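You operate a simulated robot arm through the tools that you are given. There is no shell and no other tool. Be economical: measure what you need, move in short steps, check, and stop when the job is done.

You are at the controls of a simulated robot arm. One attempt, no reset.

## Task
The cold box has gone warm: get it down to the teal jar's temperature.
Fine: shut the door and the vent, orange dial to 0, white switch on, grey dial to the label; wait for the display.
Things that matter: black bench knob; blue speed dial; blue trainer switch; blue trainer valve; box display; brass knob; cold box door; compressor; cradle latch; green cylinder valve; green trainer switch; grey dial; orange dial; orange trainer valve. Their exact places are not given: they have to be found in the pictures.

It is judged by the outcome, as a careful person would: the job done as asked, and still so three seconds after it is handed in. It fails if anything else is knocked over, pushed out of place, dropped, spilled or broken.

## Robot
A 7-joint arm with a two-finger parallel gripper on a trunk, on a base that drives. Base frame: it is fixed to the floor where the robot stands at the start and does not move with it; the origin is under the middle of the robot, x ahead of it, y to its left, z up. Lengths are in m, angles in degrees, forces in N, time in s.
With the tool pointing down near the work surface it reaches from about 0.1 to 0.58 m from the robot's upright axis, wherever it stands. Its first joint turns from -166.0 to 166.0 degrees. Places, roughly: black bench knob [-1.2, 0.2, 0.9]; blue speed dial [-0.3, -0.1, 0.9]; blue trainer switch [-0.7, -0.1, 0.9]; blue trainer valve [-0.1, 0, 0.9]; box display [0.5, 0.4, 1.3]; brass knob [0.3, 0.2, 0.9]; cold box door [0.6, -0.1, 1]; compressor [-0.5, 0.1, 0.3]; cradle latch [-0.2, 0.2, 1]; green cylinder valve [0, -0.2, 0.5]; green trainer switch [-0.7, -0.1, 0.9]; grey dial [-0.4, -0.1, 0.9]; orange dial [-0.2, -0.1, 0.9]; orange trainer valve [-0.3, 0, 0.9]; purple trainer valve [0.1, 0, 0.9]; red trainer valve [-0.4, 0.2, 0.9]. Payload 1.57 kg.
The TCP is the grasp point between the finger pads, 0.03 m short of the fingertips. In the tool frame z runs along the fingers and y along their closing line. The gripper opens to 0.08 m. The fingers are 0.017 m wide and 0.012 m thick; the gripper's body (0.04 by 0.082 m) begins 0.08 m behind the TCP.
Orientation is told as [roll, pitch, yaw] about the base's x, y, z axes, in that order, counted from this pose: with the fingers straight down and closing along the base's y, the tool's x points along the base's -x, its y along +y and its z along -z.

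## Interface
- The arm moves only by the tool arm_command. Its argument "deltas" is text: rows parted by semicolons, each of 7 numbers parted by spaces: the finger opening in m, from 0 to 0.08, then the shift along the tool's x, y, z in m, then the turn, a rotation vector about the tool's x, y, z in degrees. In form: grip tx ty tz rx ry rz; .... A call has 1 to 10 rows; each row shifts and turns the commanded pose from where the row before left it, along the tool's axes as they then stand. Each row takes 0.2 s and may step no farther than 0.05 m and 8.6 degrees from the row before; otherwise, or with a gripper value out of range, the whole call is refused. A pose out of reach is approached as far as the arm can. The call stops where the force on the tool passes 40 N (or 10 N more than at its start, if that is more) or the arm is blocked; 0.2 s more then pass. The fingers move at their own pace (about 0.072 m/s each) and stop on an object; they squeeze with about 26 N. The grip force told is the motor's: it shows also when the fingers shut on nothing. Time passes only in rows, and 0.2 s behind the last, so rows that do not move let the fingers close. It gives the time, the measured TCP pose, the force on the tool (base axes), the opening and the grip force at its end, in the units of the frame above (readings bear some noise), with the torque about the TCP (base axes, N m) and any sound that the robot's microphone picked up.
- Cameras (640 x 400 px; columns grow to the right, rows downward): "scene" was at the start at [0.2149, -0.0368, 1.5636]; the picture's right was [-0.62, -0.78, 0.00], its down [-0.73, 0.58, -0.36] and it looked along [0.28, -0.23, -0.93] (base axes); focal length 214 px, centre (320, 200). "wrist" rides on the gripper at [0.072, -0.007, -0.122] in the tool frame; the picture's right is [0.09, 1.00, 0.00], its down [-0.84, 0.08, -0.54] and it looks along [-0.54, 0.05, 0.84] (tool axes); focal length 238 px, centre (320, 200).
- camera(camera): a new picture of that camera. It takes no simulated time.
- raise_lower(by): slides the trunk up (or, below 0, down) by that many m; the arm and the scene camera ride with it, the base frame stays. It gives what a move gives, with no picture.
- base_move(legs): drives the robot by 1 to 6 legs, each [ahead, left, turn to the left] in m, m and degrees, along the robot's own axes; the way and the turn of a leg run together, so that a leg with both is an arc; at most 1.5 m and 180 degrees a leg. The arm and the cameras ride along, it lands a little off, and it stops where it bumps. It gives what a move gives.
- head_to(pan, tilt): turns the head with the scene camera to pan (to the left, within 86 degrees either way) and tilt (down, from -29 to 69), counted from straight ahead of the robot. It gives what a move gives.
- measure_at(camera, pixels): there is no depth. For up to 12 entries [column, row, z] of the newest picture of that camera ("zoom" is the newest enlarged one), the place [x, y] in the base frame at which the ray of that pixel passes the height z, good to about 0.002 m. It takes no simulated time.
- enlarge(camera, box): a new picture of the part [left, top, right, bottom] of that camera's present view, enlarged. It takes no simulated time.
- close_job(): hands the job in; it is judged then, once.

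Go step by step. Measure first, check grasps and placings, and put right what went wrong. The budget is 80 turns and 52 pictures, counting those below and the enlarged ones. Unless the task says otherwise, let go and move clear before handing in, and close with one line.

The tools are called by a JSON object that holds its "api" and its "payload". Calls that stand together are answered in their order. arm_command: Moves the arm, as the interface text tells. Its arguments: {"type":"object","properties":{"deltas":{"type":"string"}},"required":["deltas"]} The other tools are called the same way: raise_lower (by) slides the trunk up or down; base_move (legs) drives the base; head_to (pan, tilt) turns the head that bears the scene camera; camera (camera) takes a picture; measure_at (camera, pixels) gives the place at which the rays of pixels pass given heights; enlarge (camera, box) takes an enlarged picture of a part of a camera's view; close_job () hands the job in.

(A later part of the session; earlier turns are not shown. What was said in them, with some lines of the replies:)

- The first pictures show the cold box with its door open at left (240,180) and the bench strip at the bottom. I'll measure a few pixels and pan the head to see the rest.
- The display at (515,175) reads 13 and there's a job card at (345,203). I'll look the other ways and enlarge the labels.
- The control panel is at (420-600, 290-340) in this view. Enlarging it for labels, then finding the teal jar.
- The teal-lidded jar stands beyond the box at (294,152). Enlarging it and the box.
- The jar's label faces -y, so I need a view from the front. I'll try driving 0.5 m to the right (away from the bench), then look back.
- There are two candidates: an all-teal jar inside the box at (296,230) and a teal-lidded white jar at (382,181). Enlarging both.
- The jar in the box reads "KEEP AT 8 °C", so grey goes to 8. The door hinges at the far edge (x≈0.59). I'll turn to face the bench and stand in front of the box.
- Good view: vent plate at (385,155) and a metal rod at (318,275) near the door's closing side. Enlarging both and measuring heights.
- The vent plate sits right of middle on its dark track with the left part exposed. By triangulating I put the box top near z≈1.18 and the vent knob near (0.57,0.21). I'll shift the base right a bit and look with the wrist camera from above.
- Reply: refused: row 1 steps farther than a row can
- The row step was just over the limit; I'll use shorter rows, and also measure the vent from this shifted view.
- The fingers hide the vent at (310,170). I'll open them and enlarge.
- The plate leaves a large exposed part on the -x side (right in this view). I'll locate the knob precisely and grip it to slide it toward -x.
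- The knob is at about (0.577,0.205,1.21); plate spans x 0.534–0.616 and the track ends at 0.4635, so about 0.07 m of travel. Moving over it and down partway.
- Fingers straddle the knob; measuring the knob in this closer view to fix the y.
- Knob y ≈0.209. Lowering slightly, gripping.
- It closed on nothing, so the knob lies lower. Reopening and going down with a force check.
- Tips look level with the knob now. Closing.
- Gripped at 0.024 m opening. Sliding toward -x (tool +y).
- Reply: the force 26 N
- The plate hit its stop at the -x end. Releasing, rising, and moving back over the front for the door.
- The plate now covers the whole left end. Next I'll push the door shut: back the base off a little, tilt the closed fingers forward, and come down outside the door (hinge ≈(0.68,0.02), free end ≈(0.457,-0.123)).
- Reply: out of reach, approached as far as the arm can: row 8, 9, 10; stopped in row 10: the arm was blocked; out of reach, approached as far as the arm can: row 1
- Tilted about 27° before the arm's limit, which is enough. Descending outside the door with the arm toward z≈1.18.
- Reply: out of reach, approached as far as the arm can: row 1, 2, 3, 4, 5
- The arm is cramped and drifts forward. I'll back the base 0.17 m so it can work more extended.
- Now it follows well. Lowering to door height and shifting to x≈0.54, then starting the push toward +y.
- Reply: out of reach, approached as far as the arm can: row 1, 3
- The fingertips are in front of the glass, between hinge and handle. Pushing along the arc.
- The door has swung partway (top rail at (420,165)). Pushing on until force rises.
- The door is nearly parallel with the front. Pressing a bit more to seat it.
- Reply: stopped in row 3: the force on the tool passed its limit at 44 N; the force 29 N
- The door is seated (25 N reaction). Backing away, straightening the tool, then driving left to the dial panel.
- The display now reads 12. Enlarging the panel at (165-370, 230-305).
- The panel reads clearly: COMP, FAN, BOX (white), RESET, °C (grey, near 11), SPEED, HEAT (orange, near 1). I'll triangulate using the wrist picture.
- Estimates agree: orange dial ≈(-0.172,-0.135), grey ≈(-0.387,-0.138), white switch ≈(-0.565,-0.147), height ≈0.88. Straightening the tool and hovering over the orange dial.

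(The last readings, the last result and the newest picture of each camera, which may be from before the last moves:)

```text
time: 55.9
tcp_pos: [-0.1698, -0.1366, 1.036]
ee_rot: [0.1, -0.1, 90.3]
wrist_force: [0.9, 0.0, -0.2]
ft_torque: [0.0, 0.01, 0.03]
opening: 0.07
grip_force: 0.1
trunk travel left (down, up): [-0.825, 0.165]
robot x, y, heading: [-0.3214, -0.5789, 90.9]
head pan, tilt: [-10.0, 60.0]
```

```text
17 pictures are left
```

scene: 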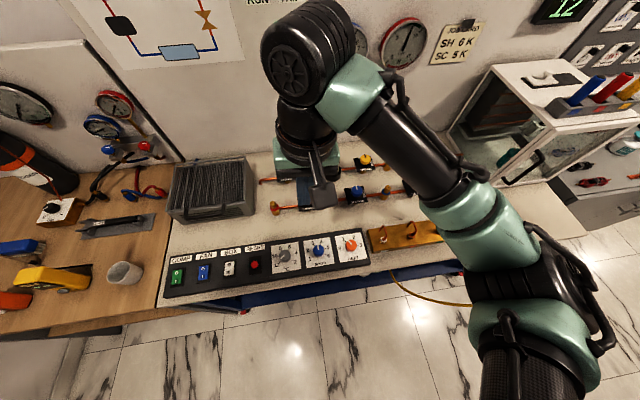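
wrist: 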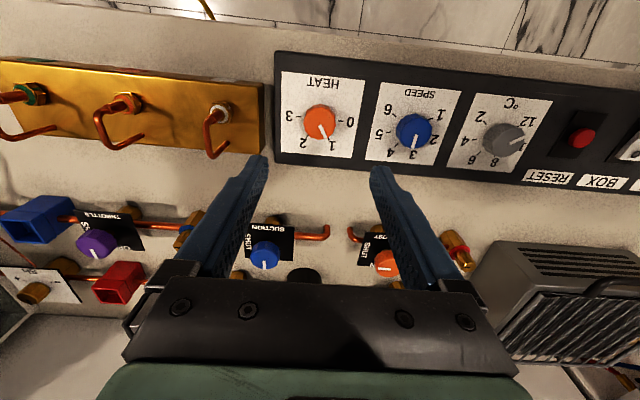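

The dial is at (320,123) with the pointer near 1. Enlarging to get angles and measuring the centre.

{"api": "enlarge", "payload": {"camera": "wrist", "box": [264, 60, 376, 172]}}

{"api": "measure_at", "payload": {"camera": "wrist", "pixels": [[320, 123, 0.9], [320, 123, 0.88], [320, 125, 0.87], [281, 70, 0.87], [352, 158, 0.87]]}}

```text
3.57 times, centred on (320, 116) of wrist
```

zoom: 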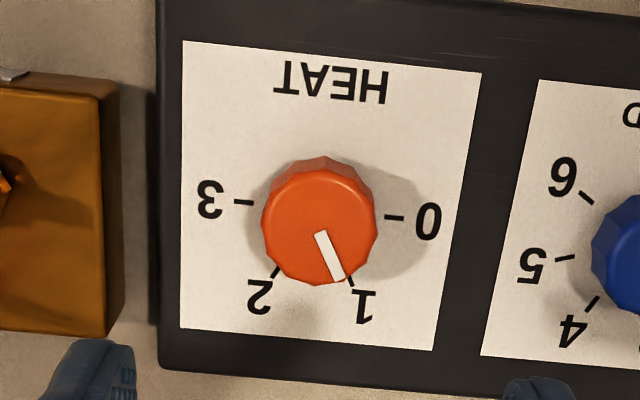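

```text
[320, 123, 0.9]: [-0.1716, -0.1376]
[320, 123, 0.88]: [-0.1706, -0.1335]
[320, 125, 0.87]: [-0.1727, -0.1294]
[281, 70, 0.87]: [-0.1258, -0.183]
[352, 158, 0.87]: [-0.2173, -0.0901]
```

Marks are 60° apart; the pointer is at 1 and 0 is counter-clockwise from above. Dial ≈34 mm wide at (-0.171,-0.134). Descending gently and gripping.

{"api": "arm_command", "payload": {"deltas": "0.07 -0.002 0.001 0.045 0 0 0; 0.07 0 0 0.045 0 0 0; 0.07 0 0 0.02 0 0 0; 0.07 0 0 0.01 0 0 0; 0.07 0 0 0.006 0 0 0; 0.03 0 0 0 0 0 0; 0 0 0 0 0 0 0; 0 0 0 0 0 0 0; 0 0 0 0 0 0 0"}}

```text
time: 57.9
tcp_pos: [-0.1707, -0.1345, 0.9098]
ee_rot: [0.0, 0.0, 90.2]
wrist_force: [9.6, -1.1, -3.0]
ft_torque: [0.3, -0.23, 0.03]
opening: 0.0354
grip_force: 42.6
trunk travel left (down, up): [-0.825, 0.165]
robot x, y, heading: [-0.3159, -0.579, 90.7]
head pan, tilt: [-10.0, 60.0]
```

Gripped (35 mm). Turning 60° counter-clockwise.

{"api": "arm_command", "payload": {"deltas": "0 0 -0.002 0 0 0 0; 0 0 0 0 0 0 -8.5; 0 0 0 0 0 0 -8.5; 0 0 0 0 0 0 -8.5; 0 0 0 0 0 0 -8.5; 0 0 0 0 0 0 -8.5; 0 0 0 0 0 0 -8.5; 0 0 0 0 0 0 -8.5; 0 0 0 0 0 0 0"}}

{"api": "arm_command", "payload": {"deltas": "0.07 0 0 0 0 0 0; 0.07 0 0 0 0 0 0; 0.07 0 0 -0.045 0 0 0; 0.07 0 0 -0.045 0 0 0; 0.07 0 0 -0.04 0 0 0; 0.07 0 0 0 0 0 0"}}

{"api": "camera", "payload": {"camera": "wrist"}}

```text
time: 59.9
tcp_pos: [-0.1724, -0.1351, 0.9097]
ee_rot: [0.1, 0.0, 149.9]
wrist_force: [-3.8, -8.1, 2.4]
ft_torque: [-0.03, -0.45, -0.03]
opening: 0.0353
grip_force: 42.7
trunk travel left (down, up): [-0.825, 0.165]
robot x, y, heading: [-0.3176, -0.577, 90.7]
head pan, tilt: [-10.0, 60.0]
```

```text
time: 61.3
tcp_pos: [-0.1713, -0.1338, 1.0384]
ee_rot: [0.0, 0.0, 149.8]
wrist_force: [0.0, -0.2, -0.9]
ft_torque: [-0.01, 0.01, -0.01]
opening: 0.0699
grip_force: 0.0
trunk travel left (down, up): [-0.825, 0.165]
robot x, y, heading: [-0.3213, -0.5754, 90.8]
head pan, tilt: [-10.0, 60.0]
```

```text
15 pictures are left
```

wrist: 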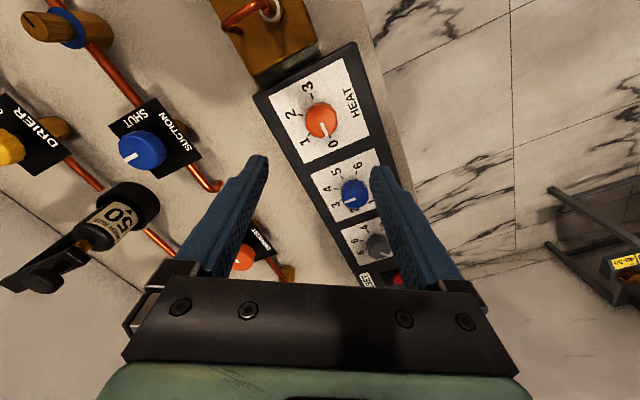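

{"api": "enlarge", "payload": {"camera": "wrist", "box": [265, 60, 377, 172]}}

```text
3.57 times, centred on (321, 116) of wrist
```

zoom: 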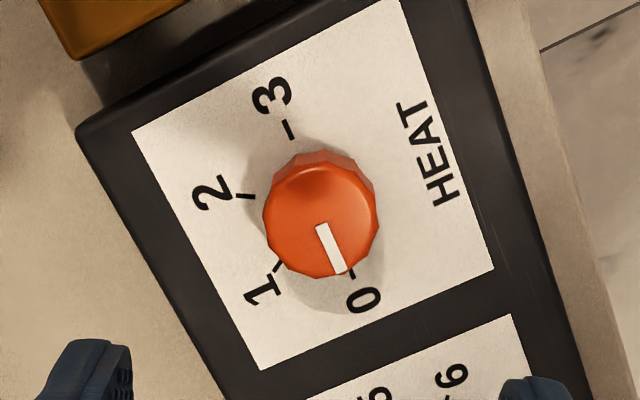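

The pointer lines up exactly with 0. Moving to the grey dial at about (-0.387,-0.137), keeping this yaw.

{"api": "arm_command", "payload": {"deltas": "0.07 -0.0371 0.0221 0 0 0 0; 0.07 -0.0371 0.0221 0 0 0 0; 0.07 -0.0371 0.0221 0 0 0 0; 0.07 -0.0371 0.0221 0 0 0 0; 0.07 -0.0371 0.0221 0 0 0 0; 0.07 0 0 0 0 0 0"}}

{"api": "enlarge", "payload": {"camera": "wrist", "box": [260, 60, 380, 180]}}

```text
time: 62.7
tcp_pos: [-0.3855, -0.1345, 1.039]
ee_rot: [0.1, -0.2, 149.8]
wrist_force: [0.1, -0.7, 0.0]
ft_torque: [-0.02, 0.03, 0.0]
opening: 0.0701
grip_force: 0.0
trunk travel left (down, up): [-0.825, 0.165]
robot x, y, heading: [-0.3214, -0.58, 90.7]
head pan, tilt: [-10.0, 60.0]
```

```text
3.33 times, centred on (320, 120) of wrist
```

zoom: 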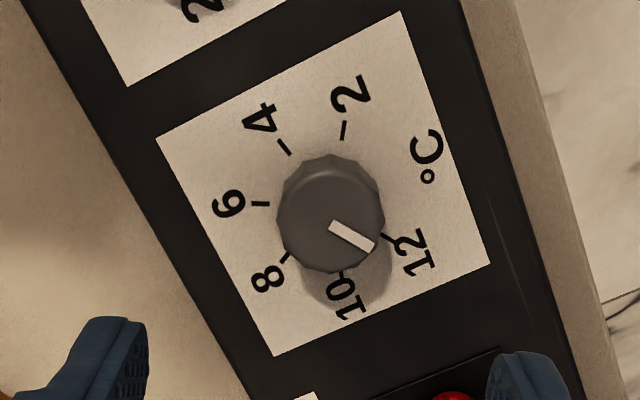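

The pointer sits essentially at 12; 8 lies about 103° clockwise (ticks ≈51.5° apart). Measuring the dial's centre before gripping.

{"api": "measure_at", "payload": {"camera": "zoom", "pixels": [[331, 212, 0.89], [331, 212, 0.88]]}}

```text
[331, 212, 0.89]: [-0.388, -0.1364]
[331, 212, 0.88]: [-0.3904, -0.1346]
```

{"api": "arm_command", "payload": {"deltas": "0.07 -0.002 0.003 0.045 0 0 0; 0.07 0 0 0.045 0 0 0; 0.07 0 0 0.025 0 0 0; 0.07 0 0 0.014 0 0 0; 0.03 0 0 0 0 0 0; 0 0 0 0 0 0 0; 0 0 0 0 0 0 0; 0 0 0 0 0 0 0"}}

{"api": "arm_command", "payload": {"deltas": "0 0 0 0 0 0 8.5; 0 0 0 0 0 0 8.5; 0 0 0 0 0 0 8.5; 0 0 0 0 0 0 8.5; 0 0 0 0 0 0 8.5; 0 0 0 0 0 0 8.5; 0 0 0 0 0 0 0"}}

```text
time: 64.5
tcp_pos: [-0.3884, -0.1366, 0.9103]
ee_rot: [0.0, -0.2, 149.7]
wrist_force: [2.3, 3.0, -4.6]
ft_torque: [0.43, 0.02, -0.01]
opening: 0.0352
grip_force: 42.0
trunk travel left (down, up): [-0.825, 0.165]
robot x, y, heading: [-0.3157, -0.5815, 91.0]
head pan, tilt: [-10.0, 60.0]
```

```text
time: 66.1
tcp_pos: [-0.3896, -0.1364, 0.9106]
ee_rot: [0.1, -0.1, 98.7]
wrist_force: [-1.8, -3.4, 6.4]
ft_torque: [0.03, -0.07, -0.03]
opening: 0.0348
grip_force: 42.4
trunk travel left (down, up): [-0.825, 0.165]
robot x, y, heading: [-0.3164, -0.5799, 90.8]
head pan, tilt: [-10.0, 60.0]
```

Turned 51° smoothly. Turning another 52°, then release and look.

{"api": "arm_command", "payload": {"deltas": "0 0 0 0 0 0 8.5; 0 0 0 0 0 0 8.5; 0 0 0 0 0 0 8.5; 0 0 0 0 0 0 8.5; 0 0 0 0 0 0 8.5; 0 0 0 0 0 0 8.5; 0 0 0 0 0 0 1; 0 0 0 0 0 0 0"}}

{"api": "arm_command", "payload": {"deltas": "0.07 0 0 0 0 0 0; 0.07 0 0 0 0 0 0; 0.07 0 0 -0.045 0 0 0; 0.07 0 0 -0.045 0 0 0; 0.07 0 0 -0.04 0 0 0; 0.07 0 0 0 0 0 0"}}

{"api": "enlarge", "payload": {"camera": "wrist", "box": [260, 60, 380, 180]}}

```text
time: 67.9
tcp_pos: [-0.3921, -0.1372, 0.9109]
ee_rot: [0.1, 0.0, 46.9]
wrist_force: [-12.0, -1.7, 7.4]
ft_torque: [0.63, 0.03, -0.01]
opening: 0.0349
grip_force: 42.7
trunk travel left (down, up): [-0.825, 0.165]
robot x, y, heading: [-0.3174, -0.5761, 91.1]
head pan, tilt: [-10.0, 60.0]
```

```text
time: 69.3
tcp_pos: [-0.3907, -0.137, 1.0394]
ee_rot: [0.1, 0.0, 46.9]
wrist_force: [-0.3, -0.8, 0.1]
ft_torque: [0.01, 0.02, 0.02]
opening: 0.0701
grip_force: 0.0
trunk travel left (down, up): [-0.825, 0.165]
robot x, y, heading: [-0.3145, -0.5783, 91.0]
head pan, tilt: [-10.0, 60.0]
```

```text
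3.33 times, centred on (320, 120) of wrist
```

zoom: 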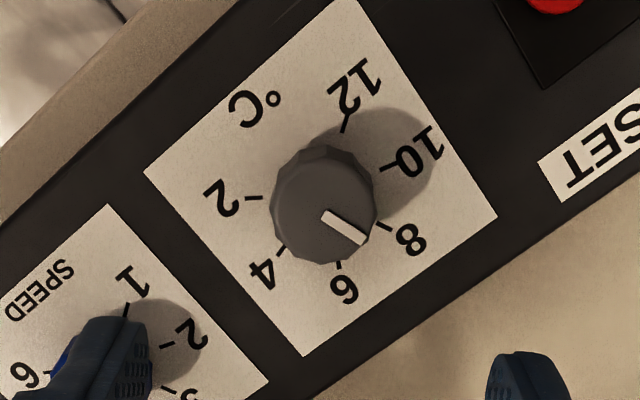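

The pointer appears a touch past 8 toward 6. A tighter enlargement to judge.

{"api": "enlarge", "payload": {"camera": "wrist", "box": [298, 96, 342, 146]}}

```text
8.00 times, centred on (320, 121) of wrist
```

zoom: 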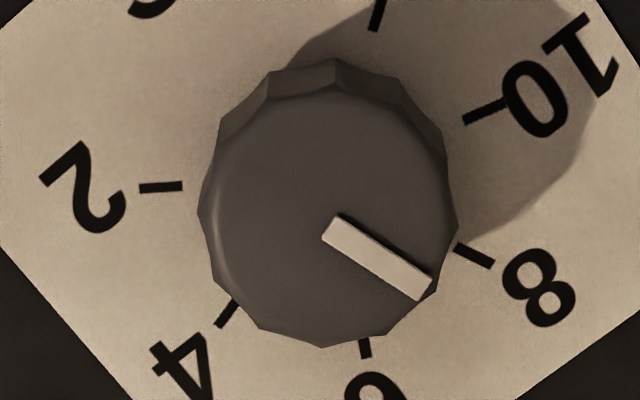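

{"api": "measure_at", "payload": {"camera": "zoom", "pixels": [[160, 187, 0.87], [228, 314, 0.87], [364, 348, 0.87], [474, 255, 0.87], [486, 110, 0.87], [376, 14, 0.87], [332, 228, 0.89], [425, 290, 0.89], [459, 246, 0.87], [490, 264, 0.87]]}}

```text
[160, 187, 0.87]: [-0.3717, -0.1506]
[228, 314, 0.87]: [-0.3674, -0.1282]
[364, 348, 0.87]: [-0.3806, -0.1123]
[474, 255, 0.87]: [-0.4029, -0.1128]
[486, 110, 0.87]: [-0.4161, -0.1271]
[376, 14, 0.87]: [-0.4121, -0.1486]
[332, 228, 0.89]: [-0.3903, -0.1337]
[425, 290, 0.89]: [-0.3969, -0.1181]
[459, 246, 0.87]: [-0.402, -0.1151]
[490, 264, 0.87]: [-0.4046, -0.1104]
```

In base coordinates the pointer is within about 2–3° of the 8 mark (≈0.1 °C) — good. Moving over to the white BOX switch at about (-0.565,-0.147).

{"api": "arm_command", "payload": {"deltas": "0.07 0.0317 0.0303 0 0 0 0; 0.07 0.0317 0.0303 0 0 0 0; 0.07 0.0317 0.0303 0 0 0 0; 0.07 0.0317 0.0303 0 0 0 0; 0.07 0 0 0 0 0 -8.5; 0.07 0 0 0 0 0 -8.5; 0.07 0 0 0 0 0 -8.5; 0.07 0 0 0 0 0 -8.5; 0.07 0 0 0 0 0 -8.5; 0.07 0 0 0 0 0 0"}}

{"api": "enlarge", "payload": {"camera": "wrist", "box": [240, 60, 400, 160]}}

```text
time: 71.5
tcp_pos: [-0.5658, -0.1452, 1.0407]
ee_rot: [0.1, 0.0, 89.5]
wrist_force: [0.5, -0.6, 0.1]
ft_torque: [0.02, -0.03, -0.01]
opening: 0.0699
grip_force: 0.0
trunk travel left (down, up): [-0.825, 0.165]
robot x, y, heading: [-0.3208, -0.5754, 90.8]
head pan, tilt: [-10.0, 60.0]
```

```text
4.00 times, centred on (320, 110) of wrist
```

zoom: 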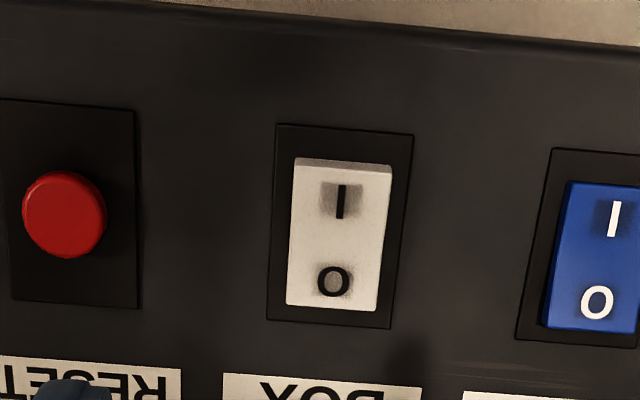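

The white rocker's I end (front) stands proud at (341,165), so it is off; the blue one lies the other way. I'll press the I end with closed fingertips.

{"api": "measure_at", "payload": {"camera": "zoom", "pixels": [[341, 190, 0.89], [341, 190, 0.88], [341, 165, 0.89], [335, 308, 0.88], [335, 235, 0.88], [60, 215, 0.88]]}}

```text
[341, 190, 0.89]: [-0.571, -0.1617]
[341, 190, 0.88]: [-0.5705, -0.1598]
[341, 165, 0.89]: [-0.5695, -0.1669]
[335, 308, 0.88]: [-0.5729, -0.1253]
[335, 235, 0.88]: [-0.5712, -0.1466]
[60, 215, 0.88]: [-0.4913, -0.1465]
```

{"api": "arm_command", "payload": {"deltas": "0 0.0165 0.005 0 0 0 0; 0 0 0 0.04 0 0 0; 0 0 0 0.04 0 0 0; 0 0 0 0.03 0 0 0; 0 0 0 0.006 0 0 0; 0 0 0 0.005 0 0 0; 0 0 0 0.004 0 0 0; 0 0 0 0 0 0 0"}}

```text
time: 73.3
tcp_pos: [-0.5723, -0.1621, 0.9154]
ee_rot: [0.1, 0.0, 89.3]
wrist_force: [-0.5, 0.1, 0.5]
ft_torque: [0.01, 0.02, 0.01]
opening: 0.0
grip_force: 21.4
trunk travel left (down, up): [-0.825, 0.165]
robot x, y, heading: [-0.317, -0.5789, 90.9]
head pan, tilt: [-10.0, 60.0]
```

No contact yet; pressing further in small steps.

{"api": "arm_command", "payload": {"deltas": "0 0 0 0.004 0 0 0; 0 0 0 0.004 0 0 0; 0 0 0 0.003 0 0 0; 0 0 0 0.003 0 0 0; 0 0 0 0.003 0 0 0; 0 0 0 0.003 0 0 0; 0 0 0 0.003 0 0 0; 0 0 0 0.003 0 0 0; 0 0 0 0 0 0 0"}}

```text
time: 74.5
tcp_pos: [-0.5713, -0.1601, 0.9061]
ee_rot: [0.3, -0.5, 89.3]
wrist_force: [6.8, -11.8, 26.3]
ft_torque: [-0.14, -0.23, -0.07]
opening: 0.0
grip_force: 21.4
trunk travel left (down, up): [-0.825, 0.165]
robot x, y, heading: [-0.3145, -0.5763, 91.0]
head pan, tilt: [-10.0, 60.0]
stopped in row 6: the force on the tool passed its limit at 43 N (the readings are from after the stop); the commanded pose is now the measured one
```

Pressed to 43 N; lifting and checking the switch.

{"api": "arm_command", "payload": {"deltas": "0 0 0 -0.04 0 0 0; 0 0 0 -0.04 0 0 0; 0.07 -0.016 0 -0.04 0 0 0; 0.07 0 0 -0.015 0 0 0; 0.07 0 0 0 0 0 0; 0.07 0 0 0 0 0 0"}}

{"api": "enlarge", "payload": {"camera": "wrist", "box": [240, 60, 400, 160]}}

```text
time: 75.9
tcp_pos: [-0.572, -0.1435, 1.0378]
ee_rot: [0.3, -0.4, 89.3]
wrist_force: [0.2, 0.0, 0.6]
ft_torque: [-0.05, 0.01, -0.01]
opening: 0.0702
grip_force: 0.0
trunk travel left (down, up): [-0.825, 0.165]
robot x, y, heading: [-0.3187, -0.58, 90.7]
head pan, tilt: [-10.0, 60.0]
```

```text
4.00 times, centred on (320, 110) of wrist
```

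zoom: 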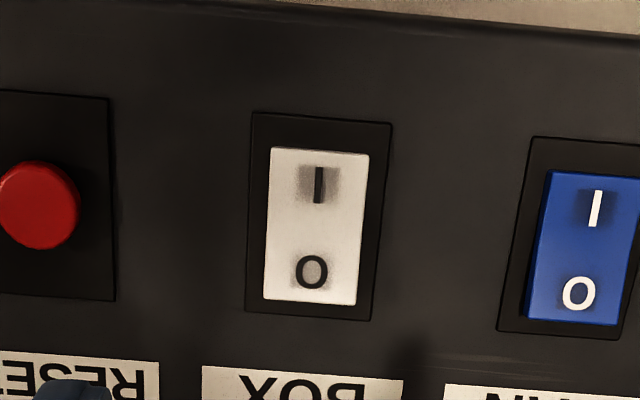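

The switch now lies with I pressed, like the blue one. Raising the arm clear and looking at the display and box.

{"api": "arm_command", "payload": {"deltas": "0.07 0 0 -0.045 0 0 0; 0.07 0 0 -0.045 0 0 0; 0.07 0 0 -0.045 0 0 0; 0.07 0 0 -0.045 0 0 0; 0.07 0 0 -0.045 0 0 0; 0.07 0 0 0 0 0 0; 0.07 0 0 0 0 0 0; 0.07 0 0 0 0 0 0; 0.07 0 0 0 0 0 0; 0.07 0 0 0 0 0 0"}}

{"api": "head_to", "payload": {"pan": -45, "tilt": 40}}

{"api": "camera", "payload": {"camera": "scene"}}

```text
time: 78.1
tcp_pos: [-0.5713, -0.1439, 1.2628]
ee_rot: [0.3, -0.3, 89.2]
wrist_force: [0.2, -0.4, -0.4]
ft_torque: [0.0, -0.02, -0.03]
opening: 0.07
grip_force: 0.0
trunk travel left (down, up): [-0.825, 0.165]
robot x, y, heading: [-0.3163, -0.5799, 90.8]
head pan, tilt: [-10.0, 60.0]
```

```text
time: 79.1
tcp_pos: [-0.5715, -0.1446, 1.2617]
ee_rot: [0.2, -0.2, 89.3]
wrist_force: [-0.1, 0.3, -0.7]
ft_torque: [-0.01, -0.01, 0.01]
opening: 0.0704
grip_force: 0.0
trunk travel left (down, up): [-0.825, 0.165]
robot x, y, heading: [-0.3148, -0.5776, 91.0]
head pan, tilt: [-45.0, 40.0]
```

```text
8 pictures are left
```

scene: 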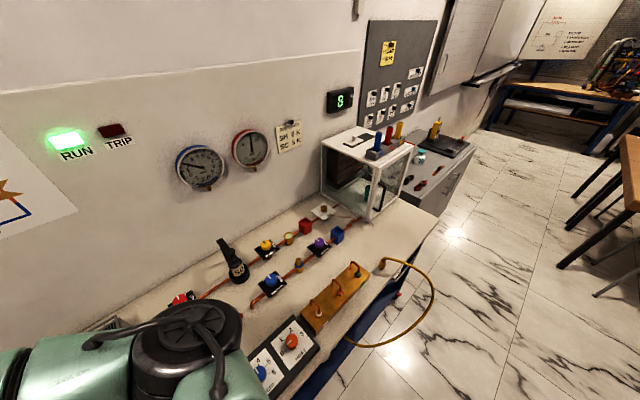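

The display seems to show a single digit already at (340,100), and RUN is lit. Waiting a while to see it hold, then enlarging.

{"api": "arm_command", "payload": {"deltas": "0.07 0 0 0 0 0 0; 0.07 0 0 0 0 0 0; 0.07 0 0 0 0 0 0; 0.07 0 0 0 0 0 0; 0.07 0 0 0 0 0 0; 0.07 0 0 0 0 0 0; 0.07 0 0 0 0 0 0; 0.07 0 0 0 0 0 0; 0.07 0 0 0 0 0 0; 0.07 0 0 0 0 0 0"}}

{"api": "arm_command", "payload": {"deltas": "0.07 0 0 0 0 0 0; 0.07 0 0 0 0 0 0; 0.07 0 0 0 0 0 0; 0.07 0 0 0 0 0 0; 0.07 0 0 0 0 0 0; 0.07 0 0 0 0 0 0; 0.07 0 0 0 0 0 0; 0.07 0 0 0 0 0 0; 0.07 0 0 0 0 0 0; 0.07 0 0 0 0 0 0"}}

{"api": "arm_command", "payload": {"deltas": "0.07 0 0 0 0 0 0; 0.07 0 0 0 0 0 0; 0.07 0 0 0 0 0 0; 0.07 0 0 0 0 0 0; 0.07 0 0 0 0 0 0; 0.07 0 0 0 0 0 0; 0.07 0 0 0 0 0 0; 0.07 0 0 0 0 0 0; 0.07 0 0 0 0 0 0; 0.07 0 0 0 0 0 0"}}

{"api": "enlarge", "payload": {"camera": "scene", "box": [300, 75, 440, 225]}}

```text
time: 81.3
tcp_pos: [-0.5701, -0.145, 1.2636]
ee_rot: [0.3, -0.3, 89.2]
wrist_force: [0.4, 0.1, 0.0]
ft_torque: [0.0, -0.03, 0.02]
opening: 0.07
grip_force: 0.1
trunk travel left (down, up): [-0.825, 0.165]
robot x, y, heading: [-0.3178, -0.5783, 90.9]
head pan, tilt: [-45.0, 40.0]
```

```text
time: 83.5
tcp_pos: [-0.5715, -0.1444, 1.2616]
ee_rot: [0.4, -0.4, 89.3]
wrist_force: [-1.0, -0.6, -0.5]
ft_torque: [-0.02, 0.01, -0.04]
opening: 0.0699
grip_force: 0.0
trunk travel left (down, up): [-0.825, 0.165]
robot x, y, heading: [-0.3184, -0.5797, 91.0]
head pan, tilt: [-45.0, 40.0]
```

```text
time: 85.7
tcp_pos: [-0.5713, -0.1442, 1.2621]
ee_rot: [0.3, -0.2, 89.3]
wrist_force: [0.7, 1.0, 0.3]
ft_torque: [0.03, 0.0, 0.0]
opening: 0.0697
grip_force: 0.0
trunk travel left (down, up): [-0.825, 0.165]
robot x, y, heading: [-0.3181, -0.5831, 90.7]
head pan, tilt: [-45.0, 40.0]
```

```text
2.67 times, centred on (370, 150) of scene
```

zoom: 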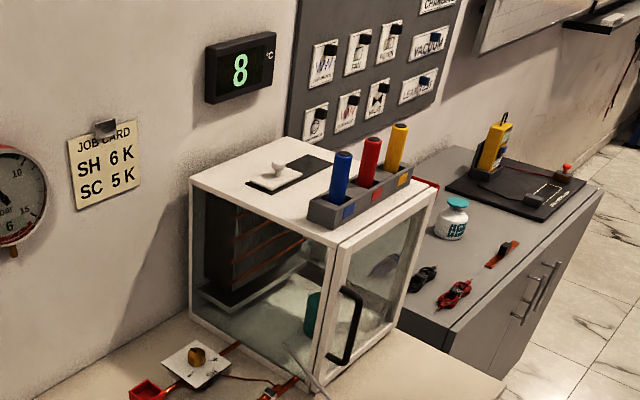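

The display reads 8 °C with the door flush. I'll wait a few more seconds to confirm it holds.

{"api": "arm_command", "payload": {"deltas": "0.07 0 0 0 0 0 0; 0.07 0 0 0 0 0 0; 0.07 0 0 0 0 0 0; 0.07 0 0 0 0 0 0; 0.07 0 0 0 0 0 0; 0.07 0 0 0 0 0 0; 0.07 0 0 0 0 0 0; 0.07 0 0 0 0 0 0; 0.07 0 0 0 0 0 0; 0.07 0 0 0 0 0 0"}}

{"api": "arm_command", "payload": {"deltas": "0.07 0 0 0 0 0 0; 0.07 0 0 0 0 0 0; 0.07 0 0 0 0 0 0; 0.07 0 0 0 0 0 0; 0.07 0 0 0 0 0 0; 0.07 0 0 0 0 0 0; 0.07 0 0 0 0 0 0; 0.07 0 0 0 0 0 0; 0.07 0 0 0 0 0 0; 0.07 0 0 0 0 0 0"}}

{"api": "arm_command", "payload": {"deltas": "0.07 0 0 0 0 0 0; 0.07 0 0 0 0 0 0; 0.07 0 0 0 0 0 0; 0.07 0 0 0 0 0 0; 0.07 0 0 0 0 0 0; 0.07 0 0 0 0 0 0; 0.07 0 0 0 0 0 0; 0.07 0 0 0 0 0 0; 0.07 0 0 0 0 0 0; 0.07 0 0 0 0 0 0"}}

{"api": "enlarge", "payload": {"camera": "scene", "box": [30, 75, 440, 225]}}

```text
time: 87.9
tcp_pos: [-0.5722, -0.1452, 1.2628]
ee_rot: [0.2, -0.3, 89.2]
wrist_force: [0.6, 0.7, -0.3]
ft_torque: [0.01, 0.0, -0.01]
opening: 0.07
grip_force: 0.1
trunk travel left (down, up): [-0.825, 0.165]
robot x, y, heading: [-0.3159, -0.577, 90.7]
head pan, tilt: [-45.0, 40.0]
```

```text
time: 90.1
tcp_pos: [-0.5715, -0.1453, 1.2621]
ee_rot: [0.3, -0.3, 89.4]
wrist_force: [-0.3, -0.5, -1.1]
ft_torque: [0.0, -0.01, 0.03]
opening: 0.0698
grip_force: 0.0
trunk travel left (down, up): [-0.825, 0.165]
robot x, y, heading: [-0.3176, -0.5745, 91.1]
head pan, tilt: [-45.0, 40.0]
```

```text
time: 92.3
tcp_pos: [-0.571, -0.1444, 1.262]
ee_rot: [0.3, -0.3, 89.3]
wrist_force: [-0.4, -0.3, -0.5]
ft_torque: [0.01, 0.01, 0.02]
opening: 0.0698
grip_force: 0.0
trunk travel left (down, up): [-0.825, 0.165]
robot x, y, heading: [-0.3175, -0.5747, 91.3]
head pan, tilt: [-45.0, 40.0]
```

```text
1.56 times, centred on (235, 150) of scene
```

zoom: 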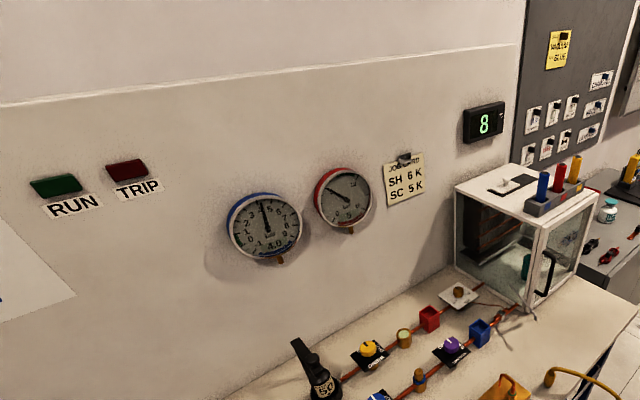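

The display holds at 8 °C, RUN has cycled off as a thermostat would, and TRIP is dark. The arm is clear, so I'm handing in.

{"api": "close_job", "payload": {}}

```text
The job is handed in.
```

The cold box now reads 8 °C, the teal jar's "KEEP AT 8 °C" label. The door is shut, the orange dial is at 0, the white switch is on and the grey dial is at 8. The vent has no open/shut marking, so I slid it to the stop that covered the exposed opening.
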